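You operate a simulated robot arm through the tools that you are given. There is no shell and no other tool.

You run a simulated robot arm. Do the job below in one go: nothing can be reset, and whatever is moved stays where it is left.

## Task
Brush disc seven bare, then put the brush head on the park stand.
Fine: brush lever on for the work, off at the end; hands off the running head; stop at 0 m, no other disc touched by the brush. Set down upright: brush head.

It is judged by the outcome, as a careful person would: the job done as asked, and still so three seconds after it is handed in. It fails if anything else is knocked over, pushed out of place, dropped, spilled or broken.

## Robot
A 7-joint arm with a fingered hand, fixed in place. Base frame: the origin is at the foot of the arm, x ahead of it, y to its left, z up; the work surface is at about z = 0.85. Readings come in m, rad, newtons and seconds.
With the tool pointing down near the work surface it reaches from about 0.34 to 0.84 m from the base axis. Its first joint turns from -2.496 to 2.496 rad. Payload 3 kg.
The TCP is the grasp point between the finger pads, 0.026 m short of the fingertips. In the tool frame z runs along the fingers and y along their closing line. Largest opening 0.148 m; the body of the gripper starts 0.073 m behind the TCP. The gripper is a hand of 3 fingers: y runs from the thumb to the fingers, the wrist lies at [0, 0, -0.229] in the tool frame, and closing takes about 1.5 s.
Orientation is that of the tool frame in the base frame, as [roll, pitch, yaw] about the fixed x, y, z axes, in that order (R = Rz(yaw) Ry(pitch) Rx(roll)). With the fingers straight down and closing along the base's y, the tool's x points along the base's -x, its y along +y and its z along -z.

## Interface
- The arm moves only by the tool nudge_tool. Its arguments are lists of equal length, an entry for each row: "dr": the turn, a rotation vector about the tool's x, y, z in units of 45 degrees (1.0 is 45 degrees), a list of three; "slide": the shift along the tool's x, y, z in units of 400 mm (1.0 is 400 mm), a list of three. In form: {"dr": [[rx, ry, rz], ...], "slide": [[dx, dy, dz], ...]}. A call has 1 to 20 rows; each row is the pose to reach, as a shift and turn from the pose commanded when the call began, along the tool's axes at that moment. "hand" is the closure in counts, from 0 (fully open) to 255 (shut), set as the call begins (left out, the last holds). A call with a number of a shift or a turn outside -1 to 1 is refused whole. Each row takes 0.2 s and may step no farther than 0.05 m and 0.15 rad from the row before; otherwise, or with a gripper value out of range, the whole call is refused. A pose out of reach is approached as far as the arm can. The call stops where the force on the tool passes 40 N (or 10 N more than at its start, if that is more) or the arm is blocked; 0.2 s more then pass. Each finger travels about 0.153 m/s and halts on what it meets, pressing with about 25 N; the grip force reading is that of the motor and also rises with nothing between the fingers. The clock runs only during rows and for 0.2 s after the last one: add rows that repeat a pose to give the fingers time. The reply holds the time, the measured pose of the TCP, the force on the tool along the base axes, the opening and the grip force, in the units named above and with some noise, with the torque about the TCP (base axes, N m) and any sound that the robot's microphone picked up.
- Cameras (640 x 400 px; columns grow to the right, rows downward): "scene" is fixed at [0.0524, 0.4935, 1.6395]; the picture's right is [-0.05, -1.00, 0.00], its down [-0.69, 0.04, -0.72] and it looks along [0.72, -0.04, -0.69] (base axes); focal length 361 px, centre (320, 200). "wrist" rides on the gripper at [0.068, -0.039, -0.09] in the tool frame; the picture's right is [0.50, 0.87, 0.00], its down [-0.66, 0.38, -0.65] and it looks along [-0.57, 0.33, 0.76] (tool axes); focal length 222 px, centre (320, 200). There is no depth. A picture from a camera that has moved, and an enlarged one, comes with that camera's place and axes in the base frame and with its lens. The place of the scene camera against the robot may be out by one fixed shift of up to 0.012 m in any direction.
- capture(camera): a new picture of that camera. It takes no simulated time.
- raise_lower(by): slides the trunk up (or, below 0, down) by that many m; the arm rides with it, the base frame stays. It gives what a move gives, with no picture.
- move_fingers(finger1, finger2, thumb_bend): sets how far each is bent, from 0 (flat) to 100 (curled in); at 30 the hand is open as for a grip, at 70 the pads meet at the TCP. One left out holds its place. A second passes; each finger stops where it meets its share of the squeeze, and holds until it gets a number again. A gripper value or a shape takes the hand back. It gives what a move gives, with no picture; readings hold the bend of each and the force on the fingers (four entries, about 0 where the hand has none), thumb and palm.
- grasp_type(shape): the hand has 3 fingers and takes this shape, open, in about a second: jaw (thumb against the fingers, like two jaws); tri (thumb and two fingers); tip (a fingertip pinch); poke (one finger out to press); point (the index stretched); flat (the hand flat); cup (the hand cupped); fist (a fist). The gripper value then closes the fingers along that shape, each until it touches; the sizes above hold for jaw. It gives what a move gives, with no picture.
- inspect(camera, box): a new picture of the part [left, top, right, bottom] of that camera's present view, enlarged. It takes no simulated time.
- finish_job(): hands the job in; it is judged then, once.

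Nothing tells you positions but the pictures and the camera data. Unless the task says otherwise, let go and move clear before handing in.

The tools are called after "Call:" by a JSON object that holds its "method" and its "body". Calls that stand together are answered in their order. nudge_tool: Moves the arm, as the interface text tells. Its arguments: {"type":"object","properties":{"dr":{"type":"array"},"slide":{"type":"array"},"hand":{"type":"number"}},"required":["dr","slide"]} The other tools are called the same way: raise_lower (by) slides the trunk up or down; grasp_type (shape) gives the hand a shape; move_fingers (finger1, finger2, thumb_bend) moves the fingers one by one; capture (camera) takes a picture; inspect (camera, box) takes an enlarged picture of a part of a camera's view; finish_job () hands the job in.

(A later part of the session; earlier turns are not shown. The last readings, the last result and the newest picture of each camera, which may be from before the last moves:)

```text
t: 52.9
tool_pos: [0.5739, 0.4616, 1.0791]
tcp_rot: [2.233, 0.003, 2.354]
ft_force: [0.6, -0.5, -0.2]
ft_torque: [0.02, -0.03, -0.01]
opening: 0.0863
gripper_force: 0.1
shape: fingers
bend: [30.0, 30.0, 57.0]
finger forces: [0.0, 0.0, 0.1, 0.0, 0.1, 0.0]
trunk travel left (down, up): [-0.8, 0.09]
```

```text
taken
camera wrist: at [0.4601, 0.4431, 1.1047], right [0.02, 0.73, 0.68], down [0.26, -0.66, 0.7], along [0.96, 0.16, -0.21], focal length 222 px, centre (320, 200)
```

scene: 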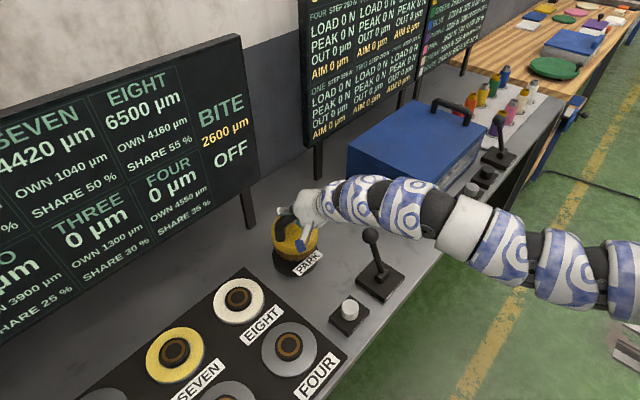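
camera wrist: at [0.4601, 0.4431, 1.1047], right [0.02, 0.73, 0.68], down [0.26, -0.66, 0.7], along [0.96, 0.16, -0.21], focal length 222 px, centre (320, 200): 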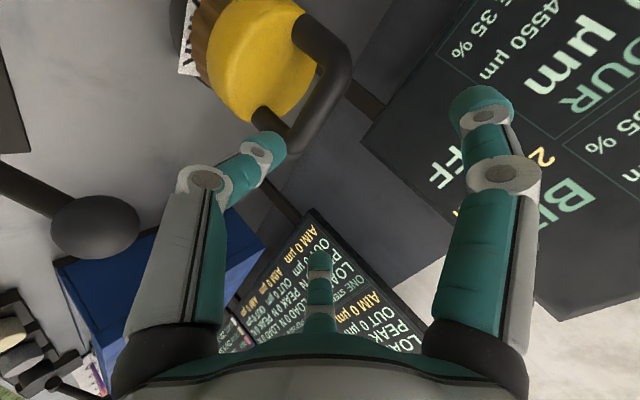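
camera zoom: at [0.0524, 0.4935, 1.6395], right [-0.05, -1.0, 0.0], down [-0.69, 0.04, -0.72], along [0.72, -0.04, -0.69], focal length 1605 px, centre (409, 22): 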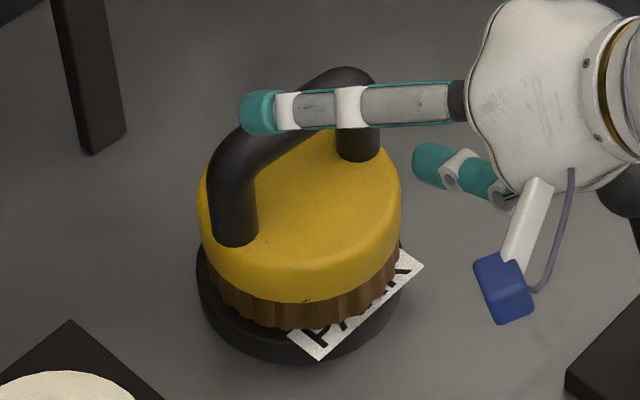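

The head stands stable on the stand. Before regrasping, I'll test with the empty hand whether a ~52° lean with heading toward SEVEN can actually reach the spot.

Call:
{"method": "nudge_tool", "body": {"dr": [[0, 0.0325, -0.0254], [0, 0.065, -0.0508], [0, 0.0976, -0.0762], [0, 0.1301, -0.1017], [0, 0.1626, -0.1271], [0, 0.1951, -0.1525], [0, 0.2277, -0.1779], [0, 0.2602, -0.2033], [0, 0.2927, -0.2287], [0, 0.3252, -0.2541], [0, 0.3577, -0.2796], [0, 0.3903, -0.305], [0, 0.4228, -0.3304], [0, 0.4553, -0.3558]], "slide": [[0.0645, 0.0082, 0.0189], [0.1289, 0.0164, 0.0378], [0.1934, 0.0245, 0.0567], [0.2579, 0.0327, 0.0756], [0.3223, 0.0409, 0.0945], [0.3868, 0.0491, 0.1134], [0.4513, 0.0573, 0.1323], [0.5157, 0.0654, 0.1511], [0.5802, 0.0736, 0.17], [0.6446, 0.0818, 0.1889], [0.7091, 0.09, 0.2078], [0.7736, 0.0981, 0.2267], [0.838, 0.1063, 0.2456], [0.9025, 0.1145, 0.2645]]}}

Call:
{"method": "capture", "body": {"camera": "scene"}}

Call:
{"method": "capture", "body": {"camera": "wrist"}}

```text
t: 55.9
tool_pos: [0.3922, 0.771, 1.0726]
tcp_rot: [2.234, 0.003, 2.788]
ft_force: [-0.6, 0.3, -0.3]
ft_torque: [0.04, -0.01, 0.01]
opening: 0.0865
gripper_force: 0.0
shape: fingers
bend: [30.0, 30.0, 57.0]
finger forces: [0.0, 0.0, 0.1, 0.0, 0.0, 0.0]
out of reach, approached as far as the arm can: row 13, 14
trunk travel left (down, up): [-0.8, 0.09]
```

```text
taken
```

scene: 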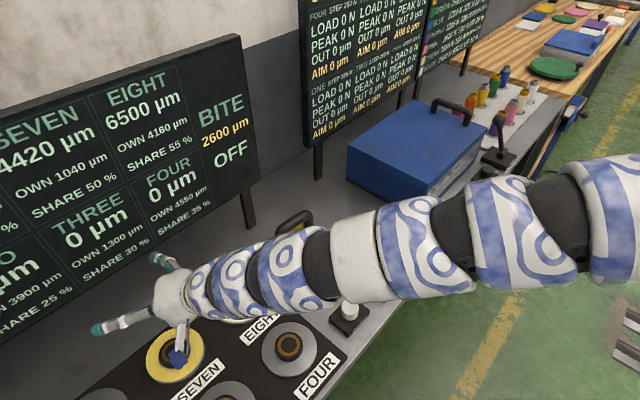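

```text
taken
camera wrist: at [0.2968, 0.705, 1.0988], right [-0.29, 0.67, 0.68], down [0.51, -0.49, 0.7], along [0.81, 0.55, -0.2], focal length 222 px, centre (320, 200)
```

wrist: 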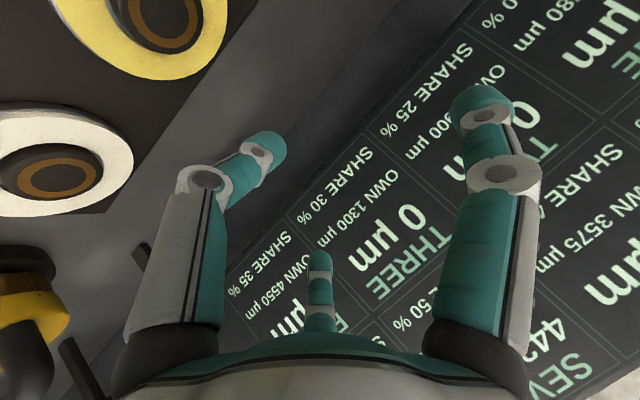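

Just 2–3 cm short: the reach here depends on wrist height relative to a shoulder at about z = 1.5. Lowering the trunk ~0.3 m (with the arm raised to compensate) should give the missing reach, so I'll test that with the empty hand.

Call:
{"method": "nudge_tool", "body": {"dr": [[0, 0, 0], [0, 0, 0], [0, 0, 0], [0, 0, 0], [0, 0, 0], [0, 0, 0], [0, 0, 0], [0, 0, 0]], "slide": [[0, 0.0739, -0.0577], [0, 0.1478, -0.1155], [0, 0.2216, -0.1732], [0, 0.2955, -0.2309], [0, 0.3694, -0.2886], [0, 0.4433, -0.3464], [0, 0.5171, -0.4041], [0, 0.591, -0.4618]]}}

Call:
{"method": "raise_lower", "body": {"by": -0.15}}

Call:
{"method": "capture", "body": {"camera": "scene"}}

```text
t: 57.7
tool_pos: [0.3926, 0.7713, 1.3723]
tcp_rot: [2.237, -0.001, 2.81]
ft_force: [-0.4, 0.0, -0.2]
ft_torque: [0.03, 0.0, 0.03]
opening: 0.0867
gripper_force: 0.0
shape: fingers
bend: [30.0, 30.0, 57.0]
finger forces: [0.0, 0.1, 0.0, 0.0, 0.0, 0.0]
trunk travel left (down, up): [-0.8, 0.09]
```

```text
t: 59.5
tool_pos: [0.3924, 0.7718, 1.2238]
tcp_rot: [2.235, 0.003, 2.811]
ft_force: [1.0, -0.5, 0.1]
ft_torque: [0.02, 0.05, 0.01]
opening: 0.0864
gripper_force: 0.1
shape: fingers
bend: [30.0, 30.0, 57.0]
finger forces: [0.0, 0.0, 0.0, 0.0, 0.0, 0.1]
trunk travel left (down, up): [-0.65, 0.24]
```

```text
taken
```

scene: 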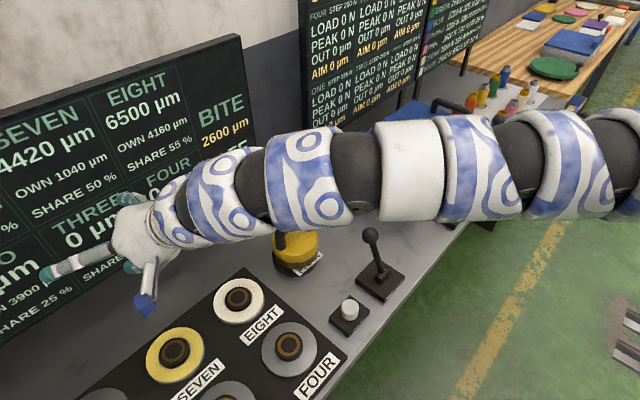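

The trunk moves fine. Another 0.15 m down, then extend to the SEVEN position.

Call:
{"method": "raise_lower", "body": {"by": -0.15}}

Call:
{"method": "nudge_tool", "body": {"dr": [[0, 0, 0], [0, 0, 0], [0, 0, 0], [0, 0, 0]], "slide": [[0.0015, 0.0085, 0.0135], [0.003, 0.017, 0.027], [0.0045, 0.0255, 0.0405], [0.0045, 0.0255, 0.0405]]}}

Call:
{"method": "capture", "body": {"camera": "scene"}}

```text
t: 61.2
tool_pos: [0.3923, 0.7723, 1.0736]
tcp_rot: [2.234, 0.001, 2.809]
ft_force: [0.6, 0.4, 0.9]
ft_torque: [0.03, 0.05, 0.02]
opening: 0.0869
gripper_force: 0.0
shape: fingers
bend: [30.0, 30.0, 57.0]
finger forces: [0.0, 0.0, 0.0, 0.1, 0.0, 0.0]
trunk travel left (down, up): [-0.5, 0.39]
```

```text
t: 62.2
tool_pos: [0.3971, 0.7902, 1.0725]
tcp_rot: [2.236, 0.002, 2.809]
ft_force: [0.0, -0.2, 0.6]
ft_torque: [0.0, 0.03, 0.02]
opening: 0.0866
gripper_force: 0.1
shape: fingers
bend: [30.0, 30.0, 57.0]
finger forces: [0.0, 0.0, 0.0, 0.0, 0.1, 0.1]
trunk travel left (down, up): [-0.5, 0.39]
```

```text
taken
```

scene: 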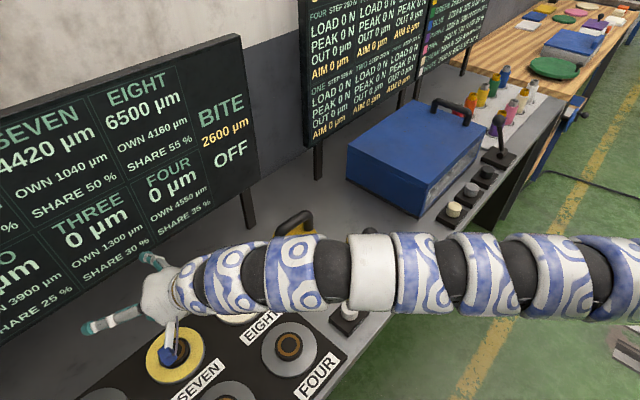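

That worked; the arm is now level and reaches the SEVEN position. I'll check the lowest working pose too, still clear of the disc.

Call:
{"method": "nudge_tool", "body": {"dr": [[0, 0, 0], [0, 0, 0], [0, 0, 0], [0, 0, 0], [0, 0, 0]], "slide": [[0.0002, -0.0276, 0.0281], [0.0004, -0.0551, 0.0562], [0.0006, -0.0827, 0.0843], [0.0008, -0.1102, 0.1124], [0.001, -0.1378, 0.1405]]}}

Call:
{"method": "inspect", "body": {"camera": "scene", "box": [110, 250, 290, 400]}}

Call:
{"method": "capture", "body": {"camera": "wrist"}}

```text
t: 63.4
tool_pos: [0.3986, 0.7996, 0.9935]
tcp_rot: [2.236, -0.002, 2.807]
ft_force: [0.8, 0.4, -0.4]
ft_torque: [-0.02, 0.02, 0.04]
opening: 0.0864
gripper_force: 0.0
shape: fingers
bend: [30.0, 30.0, 57.0]
finger forces: [0.0, 0.0, 0.0, 0.0, 0.0, 0.0]
trunk travel left (down, up): [-0.5, 0.39]
```

```text
2.67 times, centred on (200, 325) of scene
camera zoom: at [0.0524, 0.4935, 1.6395], right [-0.05, -1.0, 0.0], down [-0.69, 0.04, -0.72], along [0.72, -0.04, -0.69], focal length 963 px, centre (640, -133)
```

zoom: 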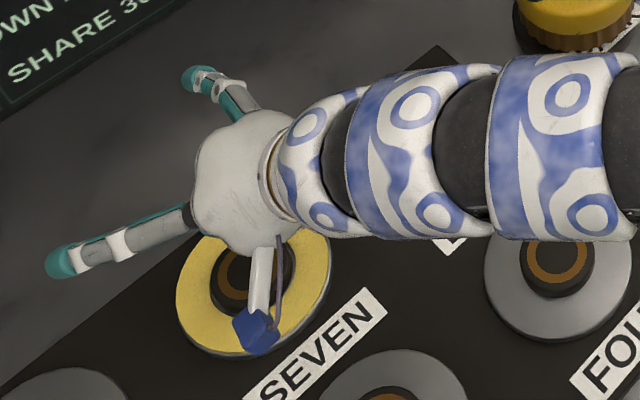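

```text
taken
camera wrist: at [0.3065, 0.7323, 1.0186], right [-0.3, 0.67, 0.68], down [0.53, -0.48, 0.7], along [0.8, 0.57, -0.21], focal length 222 px, centre (320, 200)
```

wrist: 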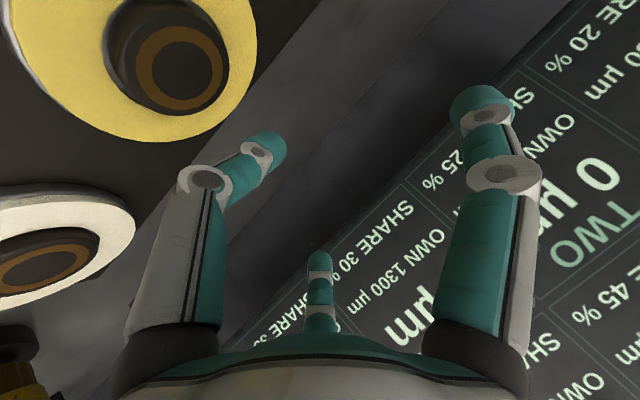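

SEVEN is reachable with the lowered trunk and a 52° lean, and the wrist view puts its hub at about [0.390, 0.786]. Now I'll raise the hand and return to a pre-grasp pose in front of the handle.

Call:
{"method": "nudge_tool", "body": {"dr": [[0, 0, 0], [0, 0, 0], [0, 0, 0]], "slide": [[0, 0.059, -0.0463], [0, 0.1181, -0.0925], [0, 0.1771, -0.1388]]}}

Call:
{"method": "nudge_tool", "body": {"dr": [[0, -0.0372, 0.0292], [0, -0.0745, 0.0584], [0, -0.1117, 0.0876], [0, -0.1489, 0.1167], [0, -0.1861, 0.1459], [0, -0.2234, 0.1751], [0, -0.2606, 0.2043], [0, -0.2978, 0.2335], [0, -0.3351, 0.2627], [0, -0.3723, 0.2919], [0, -0.4095, 0.321], [0, -0.4467, 0.3502], [0, -0.484, 0.3794], [0, -0.5212, 0.4086]], "slide": [[-0.0487, -0.0293, -0.0333], [-0.0973, -0.0585, -0.0667], [-0.146, -0.0878, -0.1], [-0.1947, -0.1171, -0.1334], [-0.2433, -0.1464, -0.1667], [-0.292, -0.1756, -0.2001], [-0.3407, -0.2049, -0.2334], [-0.3893, -0.2342, -0.2667], [-0.438, -0.2634, -0.3001], [-0.4866, -0.2927, -0.3334], [-0.5353, -0.322, -0.3668], [-0.584, -0.3513, -0.4001], [-0.6326, -0.3805, -0.4335], [-0.6813, -0.4098, -0.4668]]}}

Call:
{"method": "capture", "body": {"camera": "wrist"}}

Call:
{"method": "inspect", "body": {"camera": "wrist", "box": [150, 0, 430, 180]}}

Call:
{"method": "inspect", "body": {"camera": "scene", "box": [255, 195, 345, 285]}}

```text
t: 64.2
tool_pos: [0.4009, 0.8004, 1.0827]
tcp_rot: [2.236, 0.003, 2.809]
ft_force: [0.1, 0.3, 0.2]
ft_torque: [0.0, -0.03, 0.0]
opening: 0.0867
gripper_force: 0.2
shape: fingers
bend: [30.0, 30.0, 57.0]
finger forces: [0.0, 0.0, 0.0, 0.0, 0.0, 0.0]
trunk travel left (down, up): [-0.5, 0.39]
```

```text
t: 67.2
tool_pos: [0.5778, 0.4756, 1.0693]
tcp_rot: [2.234, 0.0, 2.289]
ft_force: [-0.5, -0.1, 0.9]
ft_torque: [-0.02, -0.03, -0.01]
opening: 0.0863
gripper_force: 0.0
shape: fingers
bend: [30.0, 30.0, 57.0]
finger forces: [0.0, 0.0, 0.1, 0.1, 0.0, 0.0]
trunk travel left (down, up): [-0.5, 0.39]
```

```text
taken
camera wrist: at [0.4617, 0.4649, 1.095], right [0.07, 0.73, 0.68], down [0.22, -0.68, 0.7], along [0.97, 0.1, -0.21], focal length 222 px, centre (320, 200)
```

wrist: 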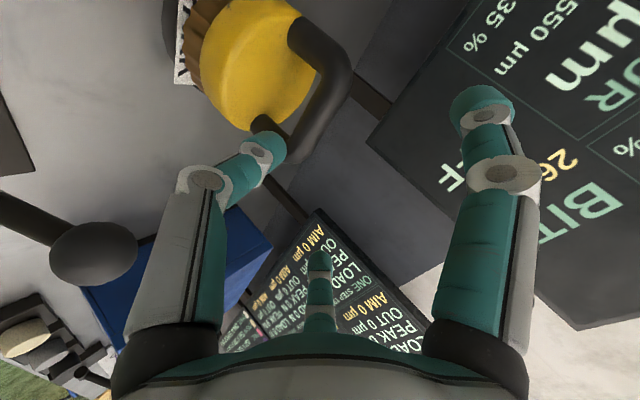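

```text
2.22 times, centred on (290, 90) of wrist
camera zoom: at [0.4617, 0.4649, 1.095], right [0.07, 0.73, 0.68], down [0.22, -0.68, 0.7], along [0.97, 0.1, -0.21], focal length 494 px, centre (387, 444)
```

zoom: 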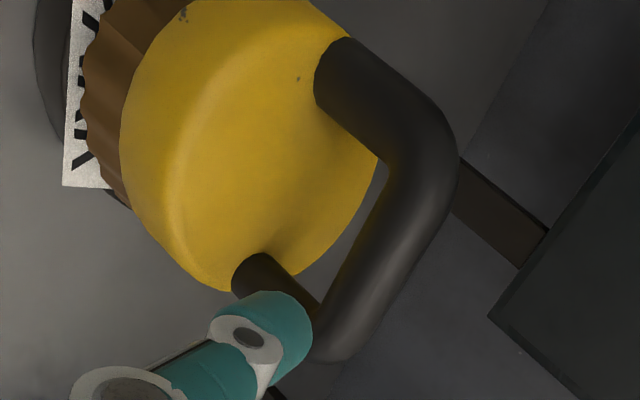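

```text
4.44 times, centred on (300, 240) of scene
camera zoom: at [0.0524, 0.4935, 1.6395], right [-0.05, -1.0, 0.0], down [-0.69, 0.04, -0.72], along [0.72, -0.04, -0.69], focal length 1605 px, centre (409, 22)
```

zoom: 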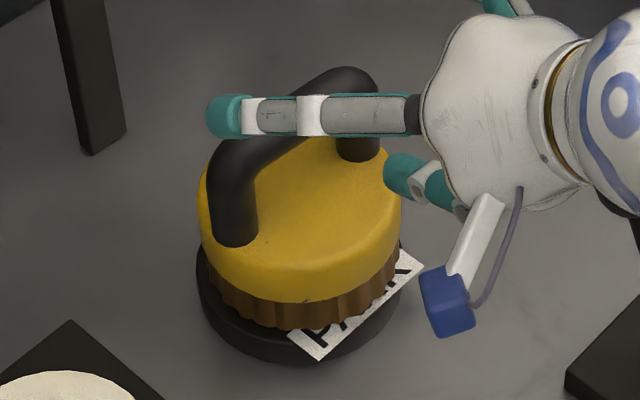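

Wrist and scene views agree: the bar centre is about [0.644, 0.532, 0.999], straight ahead of the hand. Advancing along the hand axis in two stages, with the thumb passing between bar and body.

Call:
{"method": "nudge_tool", "body": {"dr": [[0, 0, 0], [0, 0, 0], [0, 0, 0], [0, 0, 0]], "slide": [[-0.0008, -0.0005, 0.055], [-0.0016, -0.001, 0.11], [-0.0022, -0.0014, 0.165], [-0.0025, -0.0016, 0.21]]}}

Call:
{"method": "capture", "body": {"camera": "wrist"}}

Call:
{"method": "inspect", "body": {"camera": "scene", "box": [255, 195, 345, 285]}}

```text
t: 68.2
tool_pos: [0.6275, 0.5186, 1.0183]
tcp_rot: [2.235, 0.0, 2.288]
ft_force: [0.7, 0.2, 0.0]
ft_torque: [-0.02, 0.0, -0.02]
opening: 0.0864
gripper_force: 0.0
shape: fingers
bend: [30.0, 30.0, 57.0]
finger forces: [0.1, 0.0, 0.0, 0.0, 0.0, 0.0]
trunk travel left (down, up): [-0.5, 0.39]
```

```text
taken
camera wrist: at [0.5122, 0.5074, 1.0438], right [0.07, 0.73, 0.68], down [0.22, -0.68, 0.7], along [0.97, 0.1, -0.21], focal length 222 px, centre (320, 200)
```

wrist: 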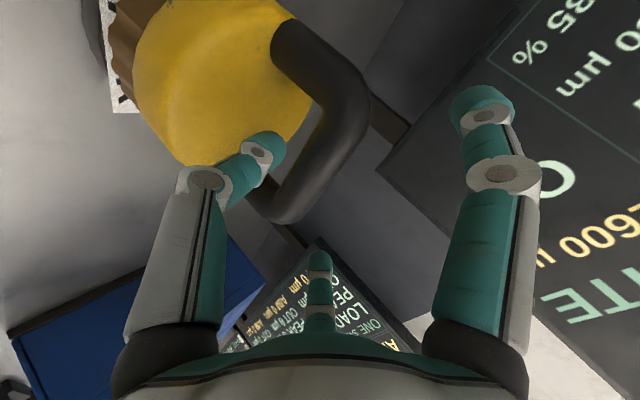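

```text
4.44 times, centred on (300, 240) of scene
camera zoom: at [0.0524, 0.4935, 1.6395], right [-0.05, -1.0, 0.0], down [-0.69, 0.04, -0.72], along [0.72, -0.04, -0.69], focal length 1605 px, centre (409, 22)
```

zoom: 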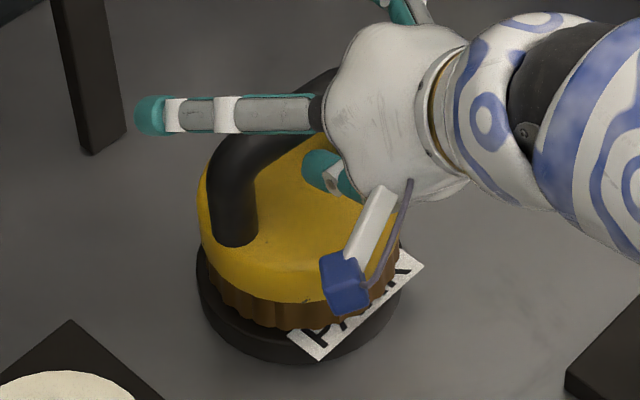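

Clear so far, with no contact forces. Advancing the last 37 mm and closing.

Call:
{"method": "nudge_tool", "body": {"dr": [[0, 0, 0], [0, 0, 0], [0, 0, 0], [0, 0, 0]], "slide": [[-0.0001, -0.0001, 0.03], [-0.0003, -0.0002, 0.06], [-0.0004, -0.0003, 0.08], [-0.0005, -0.0004, 0.093]]}}

Call:
{"method": "capture", "body": {"camera": "wrist"}}

Call:
{"method": "inspect", "body": {"camera": "wrist", "box": [150, 0, 430, 270]}}

```text
t: 69.2
tool_pos: [0.6481, 0.5377, 0.9947]
tcp_rot: [2.237, 0.001, 2.29]
ft_force: [0.2, 0.3, 1.1]
ft_torque: [0.0, 0.01, 0.03]
opening: 0.0863
gripper_force: 0.0
shape: fingers
bend: [30.0, 30.0, 57.0]
finger forces: [0.0, 0.1, 0.0, 0.0, 0.0, 0.1]
trunk travel left (down, up): [-0.5, 0.39]
```

```text
taken
camera wrist: at [0.5335, 0.5268, 1.0198], right [0.07, 0.73, 0.68], down [0.22, -0.68, 0.7], along [0.97, 0.1, -0.21], focal length 222 px, centre (320, 200)
```

wrist: 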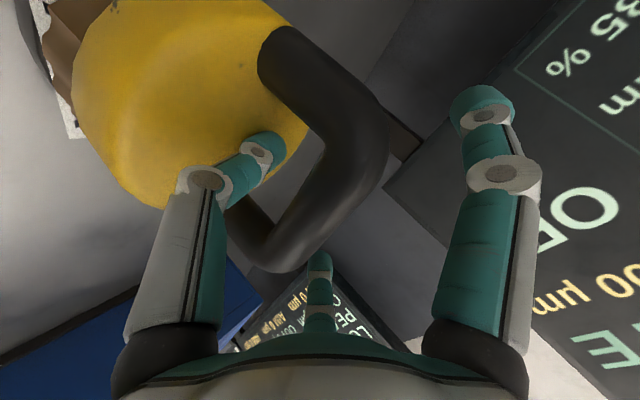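

```text
1.48 times, centred on (290, 135) of wrist
camera zoom: at [0.5335, 0.5268, 1.0198], right [0.07, 0.73, 0.68], down [0.22, -0.68, 0.7], along [0.97, 0.1, -0.21], focal length 329 px, centre (364, 296)
```

zoom: 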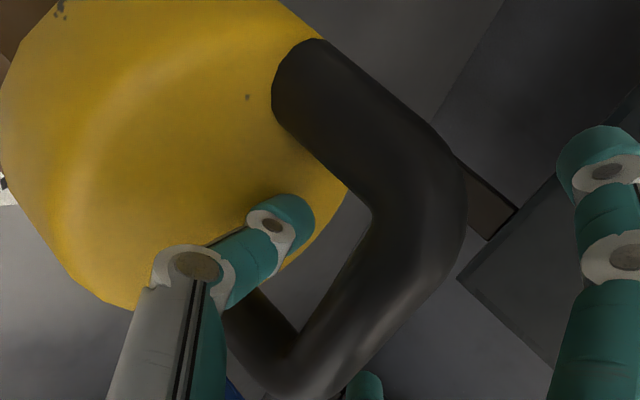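

The bar crosses the TCP sight line. Closing the hand.

Call:
{"method": "nudge_tool", "body": {"dr": [[0, 0, 0], [0, 0, 0], [0, 0, 0], [0, 0, 0], [0, 0, 0], [0, 0, 0], [0, 0, 0], [0, 0, 0]], "slide": [[0, 0, 0], [0, 0, 0], [0, 0, 0], [0, 0, 0], [0, 0, 0], [0, 0, 0], [0, 0, 0], [0, 0, 0]], "hand": 255}}

Call:
{"method": "capture", "body": {"camera": "wrist"}}

Call:
{"method": "inspect", "body": {"camera": "scene", "box": [255, 195, 345, 285]}}

```text
t: 71.0
tool_pos: [0.6487, 0.5386, 0.9944]
tcp_rot: [2.236, 0.0, 2.289]
ft_force: [0.3, -0.8, 0.5]
ft_torque: [0.06, -0.07, -0.02]
opening: 0.0004
gripper_force: 25.2
shape: jaw
bend: [75.0, 73.0, 64.0]
finger forces: [5.4, 3.8, 0.1, 0.0, 16.0, 0.0]
trunk travel left (down, up): [-0.5, 0.39]
```

```text
taken
camera wrist: at [0.5338, 0.5271, 1.0196], right [0.07, 0.73, 0.68], down [0.22, -0.68, 0.7], along [0.97, 0.1, -0.21], focal length 222 px, centre (320, 200)
```

wrist: 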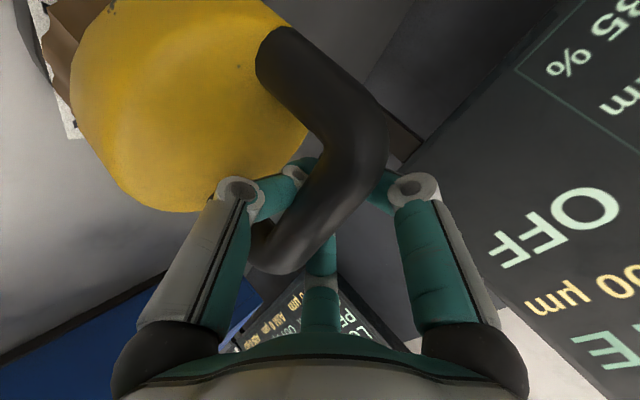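

```text
4.44 times, centred on (300, 240) of scene
camera zoom: at [0.0524, 0.4935, 1.6395], right [-0.05, -1.0, 0.0], down [-0.69, 0.04, -0.72], along [0.72, -0.04, -0.69], focal length 1605 px, centre (409, 22)
```

zoom: 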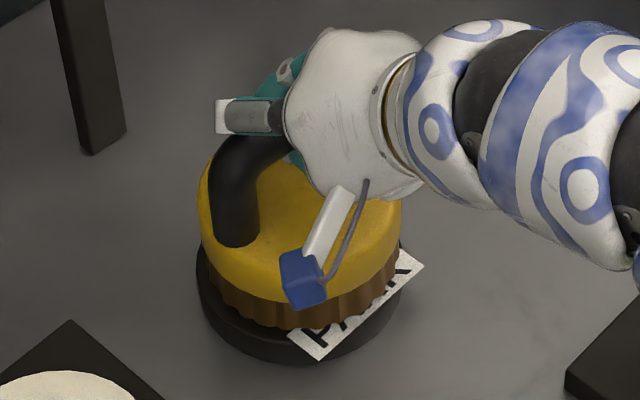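

Grip set, and the head hasn't moved. Lifting gently and reading the torque for how it hangs.

Call:
{"method": "nudge_tool", "body": {"dr": [[0, 0, 0], [0, 0, 0], [0, 0, 0], [0, 0, 0], [0, 0, 0], [0, 0, 0], [0, 0, 0]], "slide": [[0, 0.0098, -0.0077], [0, 0.0197, -0.0154], [0, 0.0344, -0.027], [0, 0.0492, -0.0386], [0, 0.0639, -0.0501], [0, 0.0787, -0.0617], [0, 0.0787, -0.0617]]}}

Call:
{"method": "inspect", "body": {"camera": "scene", "box": [255, 195, 345, 285]}}

Call:
{"method": "capture", "body": {"camera": "wrist"}}

Call:
{"method": "nudge_tool", "body": {"dr": [[0, 0, 0]], "slide": [[0, 0, 0]]}}

Call:
{"method": "nudge_tool", "body": {"dr": [[0, 0, 0]], "slide": [[0, 0, 0]]}}

```text
t: 72.6
tool_pos: [0.6491, 0.5394, 1.0345]
tcp_rot: [2.236, 0.0, 2.289]
ft_force: [-0.8, -0.7, -9.6]
ft_torque: [0.08, -0.07, -0.02]
opening: 0.0
gripper_force: 25.2
shape: jaw
bend: [75.0, 73.0, 64.0]
finger forces: [4.3, 3.5, 0.0, 0.0, 16.5, 0.0]
trunk travel left (down, up): [-0.5, 0.39]
```

```text
4.44 times, centred on (300, 240) of scene
camera zoom: at [0.0524, 0.4935, 1.6395], right [-0.05, -1.0, 0.0], down [-0.69, 0.04, -0.72], along [0.72, -0.04, -0.69], focal length 1605 px, centre (409, 22)
```

zoom: 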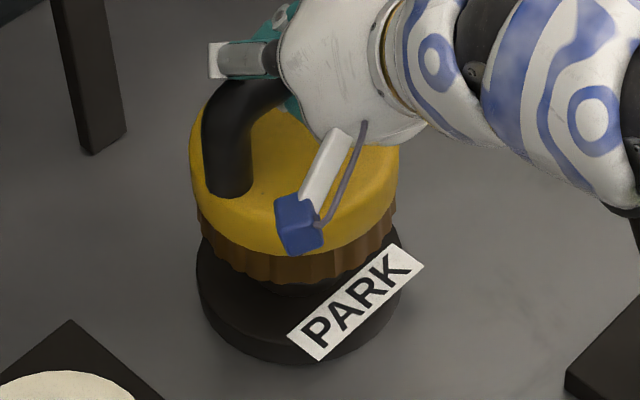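

```text
taken
camera wrist: at [0.5343, 0.5272, 1.0599], right [0.07, 0.73, 0.68], down [0.22, -0.68, 0.7], along [0.97, 0.1, -0.21], focal length 222 px, centre (320, 200)
```

wrist: 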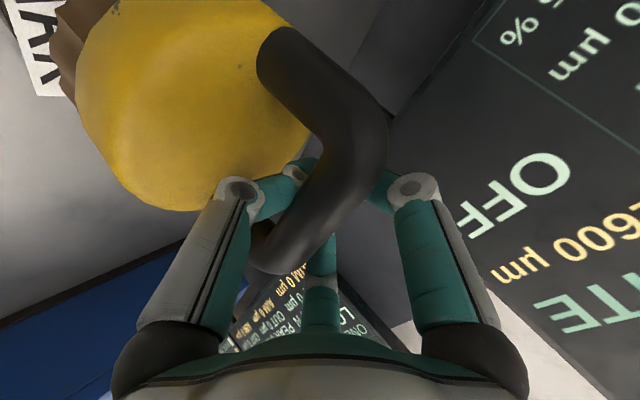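

```text
t: 73.0
tool_pos: [0.649, 0.5404, 1.034]
tcp_rot: [2.237, 0.0, 2.289]
ft_force: [0.0, -0.2, -10.9]
ft_torque: [0.05, -0.08, -0.03]
opening: 0.0003
gripper_force: 25.2
shape: jaw
bend: [75.0, 73.0, 64.0]
finger forces: [4.2, 3.5, 0.0, 0.0, 16.5, 0.1]
trunk travel left (down, up): [-0.5, 0.39]
```

```text
t: 73.4
tool_pos: [0.6484, 0.5378, 1.0338]
tcp_rot: [2.234, -0.001, 2.29]
ft_force: [-0.8, -0.7, -9.6]
ft_torque: [0.09, -0.06, -0.01]
opening: 0.0
gripper_force: 25.1
shape: jaw
bend: [75.0, 73.0, 64.0]
finger forces: [4.2, 3.6, 0.0, 0.0, 16.4, 0.0]
trunk travel left (down, up): [-0.5, 0.39]
```

The head hangs level (about 1.6° off), with its centre ~10 mm inward of the TCP. I'll carry it smoothly to above SEVEN, turning the heading to 70° on the way.

Call:
{"method": "nudge_tool", "body": {"dr": [[0, 0, 0], [0, 0, 0], [0, 0.0051, -0.004], [0, 0.0203, -0.0159], [0, 0.0456, -0.0358], [0, 0.0761, -0.0596], [0, 0.1116, -0.0875], [0, 0.1471, -0.1153], [0, 0.1826, -0.1431], [0, 0.2181, -0.171], [0, 0.2536, -0.1988], [0, 0.2891, -0.2266], [0, 0.3246, -0.2545], [0, 0.3601, -0.2823], [0, 0.3956, -0.3101], [0, 0.4311, -0.338], [0, 0.4616, -0.3618], [0, 0.4869, -0.3817], [0, 0.5021, -0.3936], [0, 0.5072, -0.3976]], "slide": [[0, 0.0551, -0.0432], [0, 0.1102, -0.0864], [0.0091, 0.1099, -0.0868], [0.0362, 0.1088, -0.0882], [0.0815, 0.1071, -0.0904], [0.1358, 0.105, -0.0931], [0.1991, 0.1025, -0.0963], [0.2625, 0.1001, -0.0994], [0.3258, 0.0976, -0.1026], [0.3892, 0.0952, -0.1057], [0.4525, 0.0928, -0.1089], [0.5159, 0.0903, -0.112], [0.5792, 0.0879, -0.1151], [0.6426, 0.0854, -0.1183], [0.7059, 0.083, -0.1214], [0.7693, 0.0805, -0.1246], [0.8236, 0.0784, -0.1273], [0.8688, 0.0767, -0.1295], [0.896, 0.0756, -0.1309], [0.905, 0.0753, -0.1313]]}}

Call:
{"method": "nudge_tool", "body": {"dr": [[0, 0, 0]], "slide": [[0, 0, 0]]}}

Call:
{"method": "capture", "body": {"camera": "scene"}}

Call:
{"method": "capture", "body": {"camera": "wrist"}}

```text
t: 77.6
tool_pos: [0.3939, 0.7968, 1.0906]
tcp_rot: [2.235, 0.0, 2.795]
ft_force: [-0.4, -0.1, -9.5]
ft_torque: [0.08, -0.06, -0.03]
opening: 0.0
gripper_force: 25.0
shape: jaw
bend: [75.0, 73.0, 64.0]
finger forces: [2.9, 3.0, 0.0, 0.1, 14.7, 0.0]
trunk travel left (down, up): [-0.5, 0.39]
```

```text
t: 78.0
tool_pos: [0.3941, 0.7982, 1.0894]
tcp_rot: [2.235, 0.0, 2.797]
ft_force: [0.8, -0.2, -10.4]
ft_torque: [0.08, 0.01, 0.0]
opening: 0.0
gripper_force: 24.8
shape: jaw
bend: [75.0, 73.0, 64.0]
finger forces: [3.1, 3.0, 0.1, 0.0, 14.4, 0.1]
trunk travel left (down, up): [-0.5, 0.39]
```

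```text
taken
```

scene: 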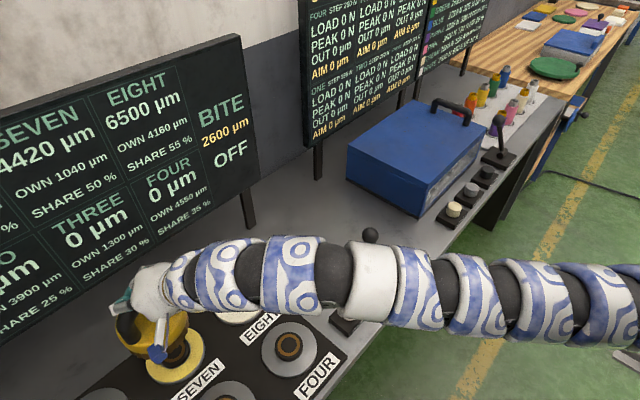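

```text
taken
camera wrist: at [0.2986, 0.7303, 1.1159], right [-0.29, 0.67, 0.68], down [0.52, -0.49, 0.7], along [0.8, 0.56, -0.21], focal length 222 px, centre (320, 200)
```

wrist: 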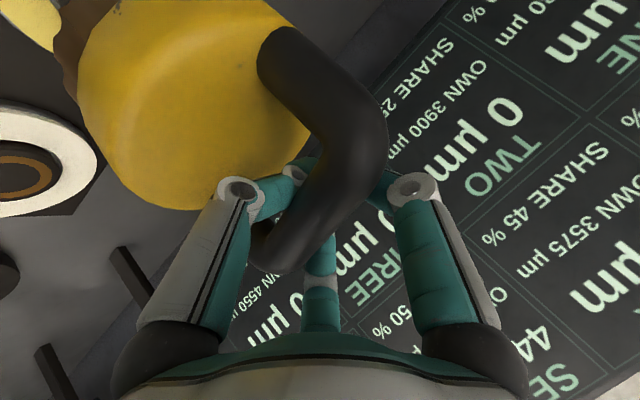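

Transfer succeeded: the head is over SEVEN at z = 1.09 and hangs as before. I'll check alignment against the disc in the scene view.

Call:
{"method": "inspect", "body": {"camera": "scene", "box": [100, 270, 260, 400]}}

Call:
{"method": "nudge_tool", "body": {"dr": [[0, 0, 0]], "slide": [[0, 0, 0]]}}

```text
3.08 times, centred on (180, 335) of scene
camera zoom: at [0.0524, 0.4935, 1.6395], right [-0.05, -1.0, 0.0], down [-0.69, 0.04, -0.72], along [0.72, -0.04, -0.69], focal length 1111 px, centre (751, -215)
```

zoom: 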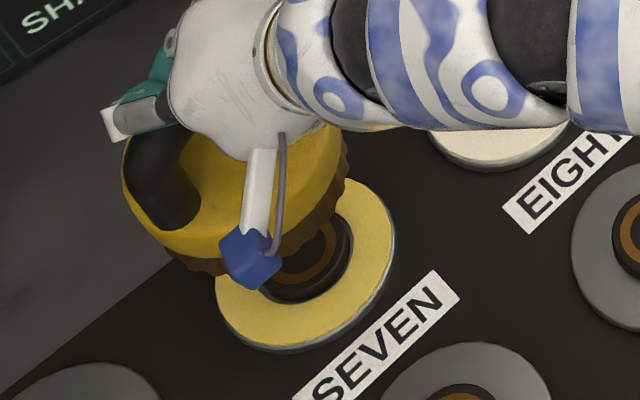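

```text
t: 78.4
tool_pos: [0.3936, 0.7967, 1.0898]
tcp_rot: [2.237, 0.0, 2.797]
ft_force: [-0.1, -0.5, -9.7]
ft_torque: [0.1, 0.0, -0.01]
opening: 0.0002
gripper_force: 25.0
shape: jaw
bend: [75.0, 73.0, 64.0]
finger forces: [3.1, 2.9, 0.0, 0.1, 14.3, 0.0]
trunk travel left (down, up): [-0.5, 0.39]
```

Alignment looks right to within a few millimetres. Lowering 6 cm to just above the hub and checking again.

Call:
{"method": "nudge_tool", "body": {"dr": [[0, 0, 0], [0, 0, 0], [0, 0, 0], [0, 0, 0], [0, 0, 0]], "slide": [[0, -0.0236, 0.0185], [0, -0.0472, 0.037], [0, -0.0708, 0.0555], [0, -0.0944, 0.0741], [0, -0.118, 0.0926]]}}

Call:
{"method": "inspect", "body": {"camera": "scene", "box": [110, 290, 240, 400]}}

Call:
{"method": "nudge_tool", "body": {"dr": [[0, 0, 0]], "slide": [[0, 0, 0]]}}

Call:
{"method": "capture", "body": {"camera": "wrist"}}

```text
t: 79.6
tool_pos: [0.394, 0.7964, 1.0311]
tcp_rot: [2.236, 0.001, 2.796]
ft_force: [-0.2, 0.7, -10.2]
ft_torque: [0.09, -0.01, 0.01]
opening: 0.0
gripper_force: 24.9
shape: jaw
bend: [75.0, 73.0, 64.0]
finger forces: [2.9, 2.9, 0.1, 0.0, 14.1, 0.0]
trunk travel left (down, up): [-0.5, 0.39]
```

```text
3.64 times, centred on (175, 345) of scene
camera zoom: at [0.0524, 0.4935, 1.6395], right [-0.05, -1.0, 0.0], down [-0.69, 0.04, -0.72], along [0.72, -0.04, -0.69], focal length 1313 px, centre (847, -327)
```

zoom: 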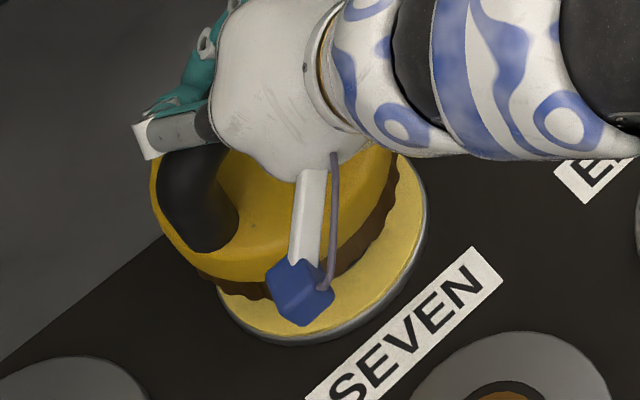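

```text
t: 80.0
tool_pos: [0.3942, 0.7968, 1.0306]
tcp_rot: [2.235, 0.0, 2.794]
ft_force: [0.2, 0.1, -8.7]
ft_torque: [0.08, -0.01, -0.01]
opening: 0.0
gripper_force: 25.5
shape: jaw
bend: [75.0, 73.0, 64.0]
finger forces: [2.9, 2.9, 0.0, 0.0, 14.3, 0.0]
trunk travel left (down, up): [-0.5, 0.39]
```

```text
taken
camera wrist: at [0.2988, 0.7301, 1.0561], right [-0.29, 0.67, 0.68], down [0.52, -0.49, 0.7], along [0.8, 0.56, -0.21], focal length 222 px, centre (320, 200)
```

wrist: 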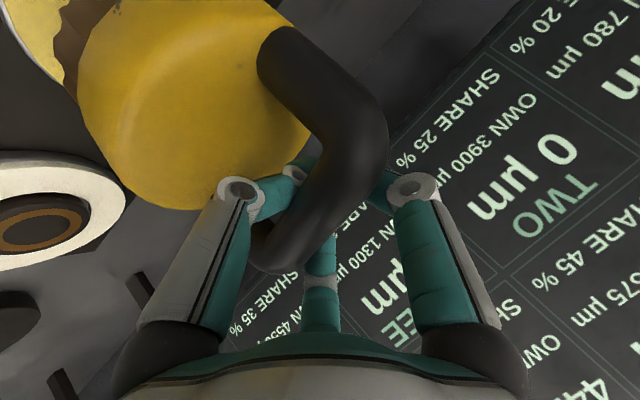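

Predicted and observed outlines match within 1–2 px, so the head is centred over SEVEN. Lowering in small steps and watching for contact.

Call:
{"method": "nudge_tool", "body": {"dr": [[0, 0, 0], [0, 0, 0], [0, 0, 0], [0, 0, 0]], "slide": [[0, -0.0098, 0.0077], [0, -0.0197, 0.0154], [0, -0.0295, 0.0231], [0, -0.0394, 0.0309]]}}

Call:
{"method": "nudge_tool", "body": {"dr": [[0, 0, 0]], "slide": [[0, -0.0079, 0.0062]]}}

Call:
{"method": "nudge_tool", "body": {"dr": [[0, 0, 0]], "slide": [[0, -0.0079, 0.0062]]}}

```text
t: 81.0
tool_pos: [0.3928, 0.7974, 1.0102]
tcp_rot: [2.236, -0.002, 2.796]
ft_force: [0.3, -1.1, -10.7]
ft_torque: [0.11, -0.04, -0.02]
opening: 0.0001
gripper_force: 24.6
shape: jaw
bend: [75.0, 73.0, 64.0]
finger forces: [2.9, 2.9, 0.1, 0.1, 14.0, 0.0]
trunk travel left (down, up): [-0.5, 0.39]
```

```text
t: 81.4
tool_pos: [0.3933, 0.7964, 1.0047]
tcp_rot: [2.234, 0.0, 2.797]
ft_force: [-0.3, -1.1, -9.7]
ft_torque: [0.1, -0.05, 0.01]
opening: 0.0
gripper_force: 24.6
shape: jaw
bend: [75.0, 73.0, 64.0]
finger forces: [2.8, 2.9, 0.1, 0.1, 14.1, 0.0]
trunk travel left (down, up): [-0.5, 0.39]
```

```text
t: 81.8
tool_pos: [0.3938, 0.7972, 1.0019]
tcp_rot: [2.237, 0.001, 2.796]
ft_force: [0.3, 0.1, -10.7]
ft_torque: [0.09, -0.02, 0.05]
opening: 0.0
gripper_force: 24.9
shape: jaw
bend: [75.0, 73.0, 64.0]
finger forces: [2.7, 2.8, 0.0, 0.0, 14.1, 0.0]
trunk travel left (down, up): [-0.5, 0.39]
```

No contact yet at z ≈ 1.002. Taking a look, then continuing in 2 mm steps.

Call:
{"method": "inspect", "body": {"camera": "scene", "box": [110, 290, 240, 400]}}

Call:
{"method": "nudge_tool", "body": {"dr": [[0, 0, 0]], "slide": [[0, -0.0049, 0.0039]]}}

Call:
{"method": "nudge_tool", "body": {"dr": [[0, 0, 0]], "slide": [[0, -0.0049, 0.0039]]}}

```text
3.64 times, centred on (175, 345) of scene
camera zoom: at [0.0524, 0.4935, 1.6395], right [-0.05, -1.0, 0.0], down [-0.69, 0.04, -0.72], along [0.72, -0.04, -0.69], focal length 1313 px, centre (847, -327)
```

zoom: 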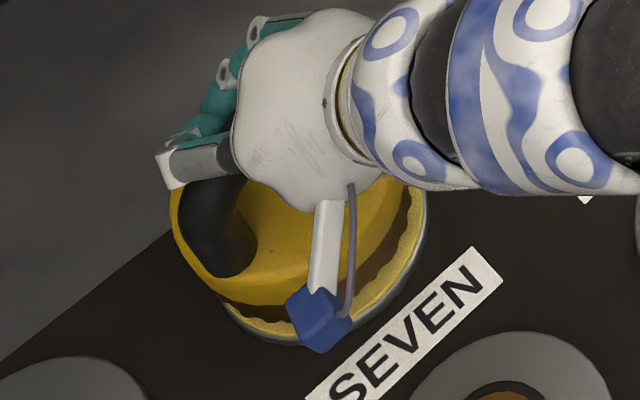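

```text
t: 82.2
tool_pos: [0.393, 0.7971, 0.9993]
tcp_rot: [2.236, 0.001, 2.796]
ft_force: [-0.7, -0.3, -9.9]
ft_torque: [0.09, -0.03, -0.01]
opening: 0.0001
gripper_force: 25.2
shape: jaw
bend: [75.0, 73.0, 64.0]
finger forces: [2.8, 2.9, 0.0, 0.0, 13.9, 0.0]
trunk travel left (down, up): [-0.5, 0.39]
```

```text
t: 82.6
tool_pos: [0.3939, 0.7967, 0.9955]
tcp_rot: [2.235, 0.001, 2.797]
ft_force: [-0.4, 0.2, -9.5]
ft_torque: [0.08, -0.04, -0.03]
opening: 0.0
gripper_force: 24.7
shape: jaw
bend: [75.0, 73.0, 64.0]
finger forces: [2.7, 2.8, 0.0, 0.0, 13.9, 0.0]
trunk travel left (down, up): [-0.5, 0.39]
```

Nicely concentric and still free. Continuing down.

Call:
{"method": "nudge_tool", "body": {"dr": [[0, 0, 0]], "slide": [[0, -0.0039, 0.0031]]}}

Call:
{"method": "nudge_tool", "body": {"dr": [[0, 0, 0]], "slide": [[0, -0.0039, 0.0031]]}}

Call:
{"method": "inspect", "body": {"camera": "scene", "box": [110, 290, 240, 400]}}

```text
t: 83.0
tool_pos: [0.3922, 0.7961, 0.9949]
tcp_rot: [2.235, -0.001, 2.794]
ft_force: [-0.3, 0.4, -8.6]
ft_torque: [0.05, -0.02, 0.03]
opening: 0.0
gripper_force: 25.3
shape: jaw
bend: [75.0, 73.0, 64.0]
finger forces: [2.9, 2.8, 0.0, 0.0, 13.1, 0.1]
trunk travel left (down, up): [-0.5, 0.39]
```

```text
t: 83.4
tool_pos: [0.3934, 0.7966, 0.9938]
tcp_rot: [2.234, 0.001, 2.795]
ft_force: [0.8, 1.8, -2.3]
ft_torque: [0.01, 0.0, -0.01]
opening: 0.0
gripper_force: 24.7
shape: jaw
bend: [75.0, 73.0, 64.0]
finger forces: [4.1, 4.1, 0.0, 0.0, 9.1, 0.1]
trunk travel left (down, up): [-0.5, 0.39]
```

```text
3.64 times, centred on (175, 345) of scene
camera zoom: at [0.0524, 0.4935, 1.6395], right [-0.05, -1.0, 0.0], down [-0.69, 0.04, -0.72], along [0.72, -0.04, -0.69], focal length 1313 px, centre (847, -327)
```

zoom: 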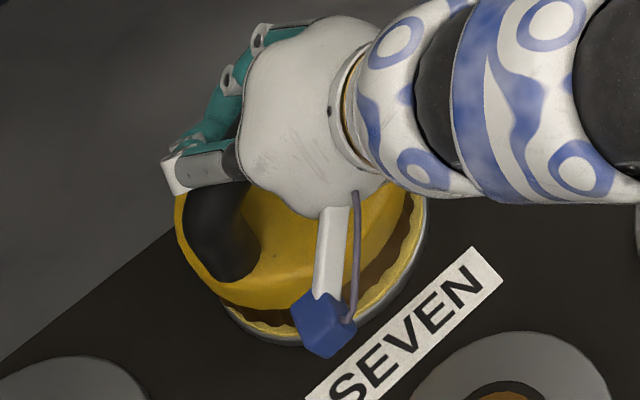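

Contact with zero torque at the same height as on the stand: the head is seated squarely on SEVEN. Releasing the fingers, with the thumb only slightly opened.

Call:
{"method": "move_fingers", "body": {"finger1": 30, "finger2": 30, "thumb_bend": 58}}

Call:
{"method": "inspect", "body": {"camera": "scene", "box": [110, 290, 240, 400]}}

Call:
{"method": "capture", "body": {"camera": "wrist"}}

```text
t: 84.4
tool_pos: [0.3927, 0.7953, 0.9933]
tcp_rot: [2.235, 0.0, 2.796]
ft_force: [-0.4, 0.6, -0.6]
ft_torque: [-0.01, 0.0, 0.03]
opening: 0.0864
gripper_force: 0.1
shape: fingers
bend: [30.0, 30.0, 57.0]
finger forces: [0.0, 0.0, 0.1, 0.0, 0.1, 0.0]
trunk travel left (down, up): [-0.5, 0.39]
```

```text
3.64 times, centred on (175, 345) of scene
camera zoom: at [0.0524, 0.4935, 1.6395], right [-0.05, -1.0, 0.0], down [-0.69, 0.04, -0.72], along [0.72, -0.04, -0.69], focal length 1313 px, centre (847, -327)
```

zoom: 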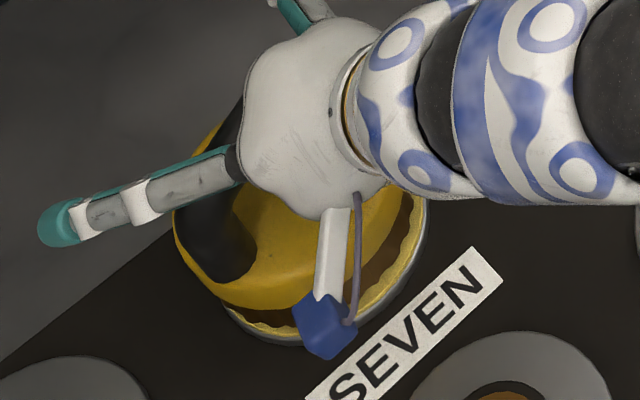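

```text
taken
camera wrist: at [0.2984, 0.7298, 1.0189], right [-0.29, 0.67, 0.68], down [0.52, -0.49, 0.7], along [0.8, 0.56, -0.21], focal length 222 px, centre (320, 200)
```

wrist: 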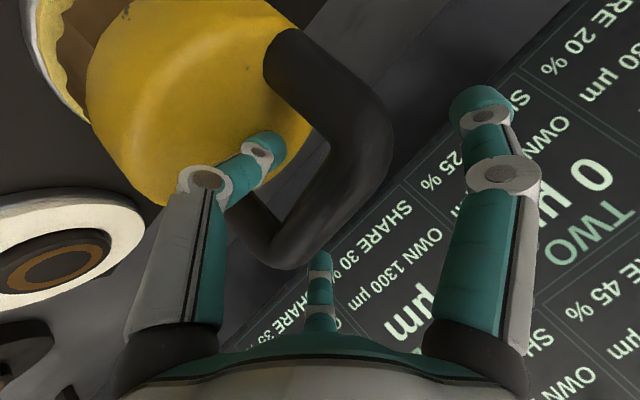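

Released with no load on the hand. Backing straight out along the hand axis and checking the seat.

Call:
{"method": "nudge_tool", "body": {"dr": [[0, 0, 0], [0, 0, 0], [0, 0, 0], [0, 0, 0], [0, 0, 0], [0, 0, 0], [0, 0, 0]], "slide": [[0, 0, -0.02], [0, 0, -0.05], [0, 0, -0.1], [0, 0, -0.16], [0, 0, -0.22], [0, 0, -0.3], [0, 0, -0.38]]}}

Call:
{"method": "inspect", "body": {"camera": "scene", "box": [110, 270, 260, 400]}}

Call:
{"method": "capture", "body": {"camera": "wrist"}}

Call:
{"method": "capture", "body": {"camera": "scene"}}

```text
t: 86.0
tool_pos: [0.3519, 0.6825, 1.0866]
tcp_rot: [2.237, 0.002, 2.794]
ft_force: [0.4, 0.1, -0.3]
ft_torque: [-0.02, -0.02, -0.02]
opening: 0.0863
gripper_force: 0.1
shape: fingers
bend: [30.0, 30.0, 57.0]
finger forces: [0.0, 0.0, 0.0, 0.0, 0.0, 0.0]
trunk travel left (down, up): [-0.5, 0.39]
```

```text
3.08 times, centred on (185, 335) of scene
camera zoom: at [0.0524, 0.4935, 1.6395], right [-0.05, -1.0, 0.0], down [-0.69, 0.04, -0.72], along [0.72, -0.04, -0.69], focal length 1111 px, centre (735, -215)
```

zoom: 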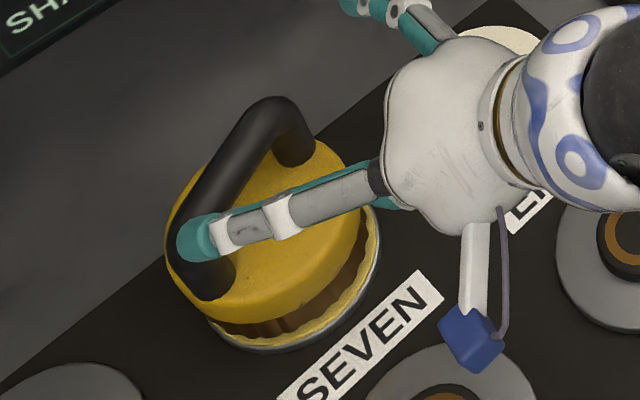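

```text
taken
camera wrist: at [0.2577, 0.6166, 1.1123], right [-0.29, 0.67, 0.68], down [0.52, -0.49, 0.7], along [0.8, 0.56, -0.21], focal length 222 px, centre (320, 200)
```

wrist: 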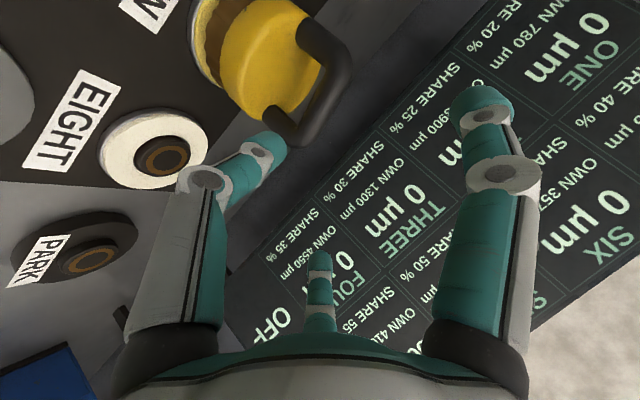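

```text
taken
```

scene: 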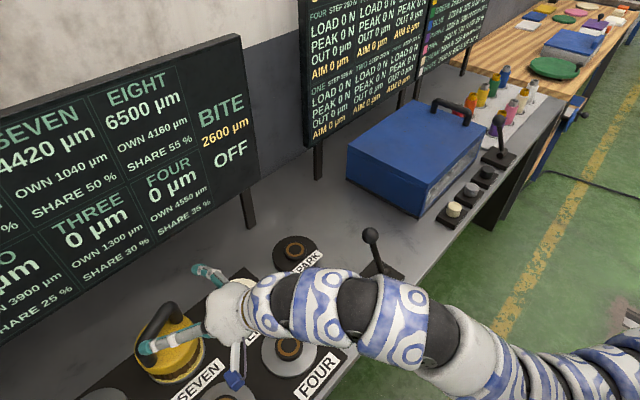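

The head sits centred on SEVEN and stands free. Next is the BRUSH lever: I'll close the hand into a compact pusher, raise it, and turn it to point straight down on the way to the lever's far side.

Call:
{"method": "nudge_tool", "body": {"dr": [[0.0567, -0.0126, 0.026], [0.1135, -0.0253, 0.0519], [0.1702, -0.0379, 0.0779], [0.2269, -0.0505, 0.1038], [0.2837, -0.0632, 0.1298], [0.3404, -0.0758, 0.1557], [0.3971, -0.0884, 0.1817], [0.4538, -0.101, 0.2076], [0.5106, -0.1137, 0.2336], [0.5673, -0.1263, 0.2595]], "slide": [[-0.032, 0.0055, -0.0234], [-0.064, 0.011, -0.0468], [-0.096, 0.0165, -0.0701], [-0.128, 0.022, -0.0935], [-0.16, 0.0275, -0.1169], [-0.192, 0.033, -0.1403], [-0.224, 0.0385, -0.1637], [-0.256, 0.044, -0.187], [-0.288, 0.0495, -0.2104], [-0.32, 0.055, -0.2338]], "hand": 255}}

Call:
{"method": "capture", "body": {"camera": "scene"}}

```text
t: 88.2
tool_pos: [0.4521, 0.5836, 1.163]
tcp_rot: [2.688, -0.051, 2.576]
ft_force: [0.7, -0.5, -0.8]
ft_torque: [0.02, 0.03, -0.02]
opening: 0.0
gripper_force: 25.1
shape: jaw
bend: [70.0, 70.0, 70.0]
finger forces: [0.1, 0.0, 0.0, 0.1, 0.1, 0.0]
trunk travel left (down, up): [-0.5, 0.39]
```

```text
taken
```

scene: 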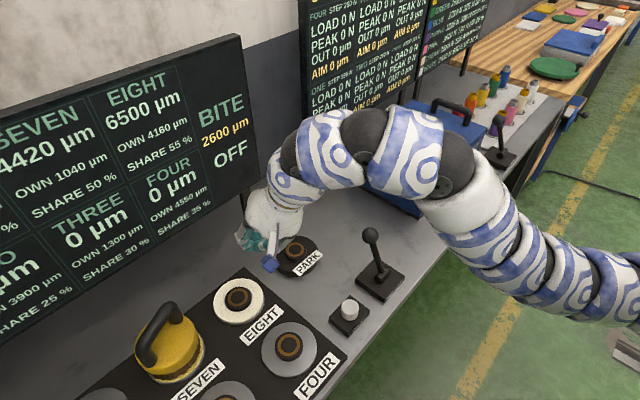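

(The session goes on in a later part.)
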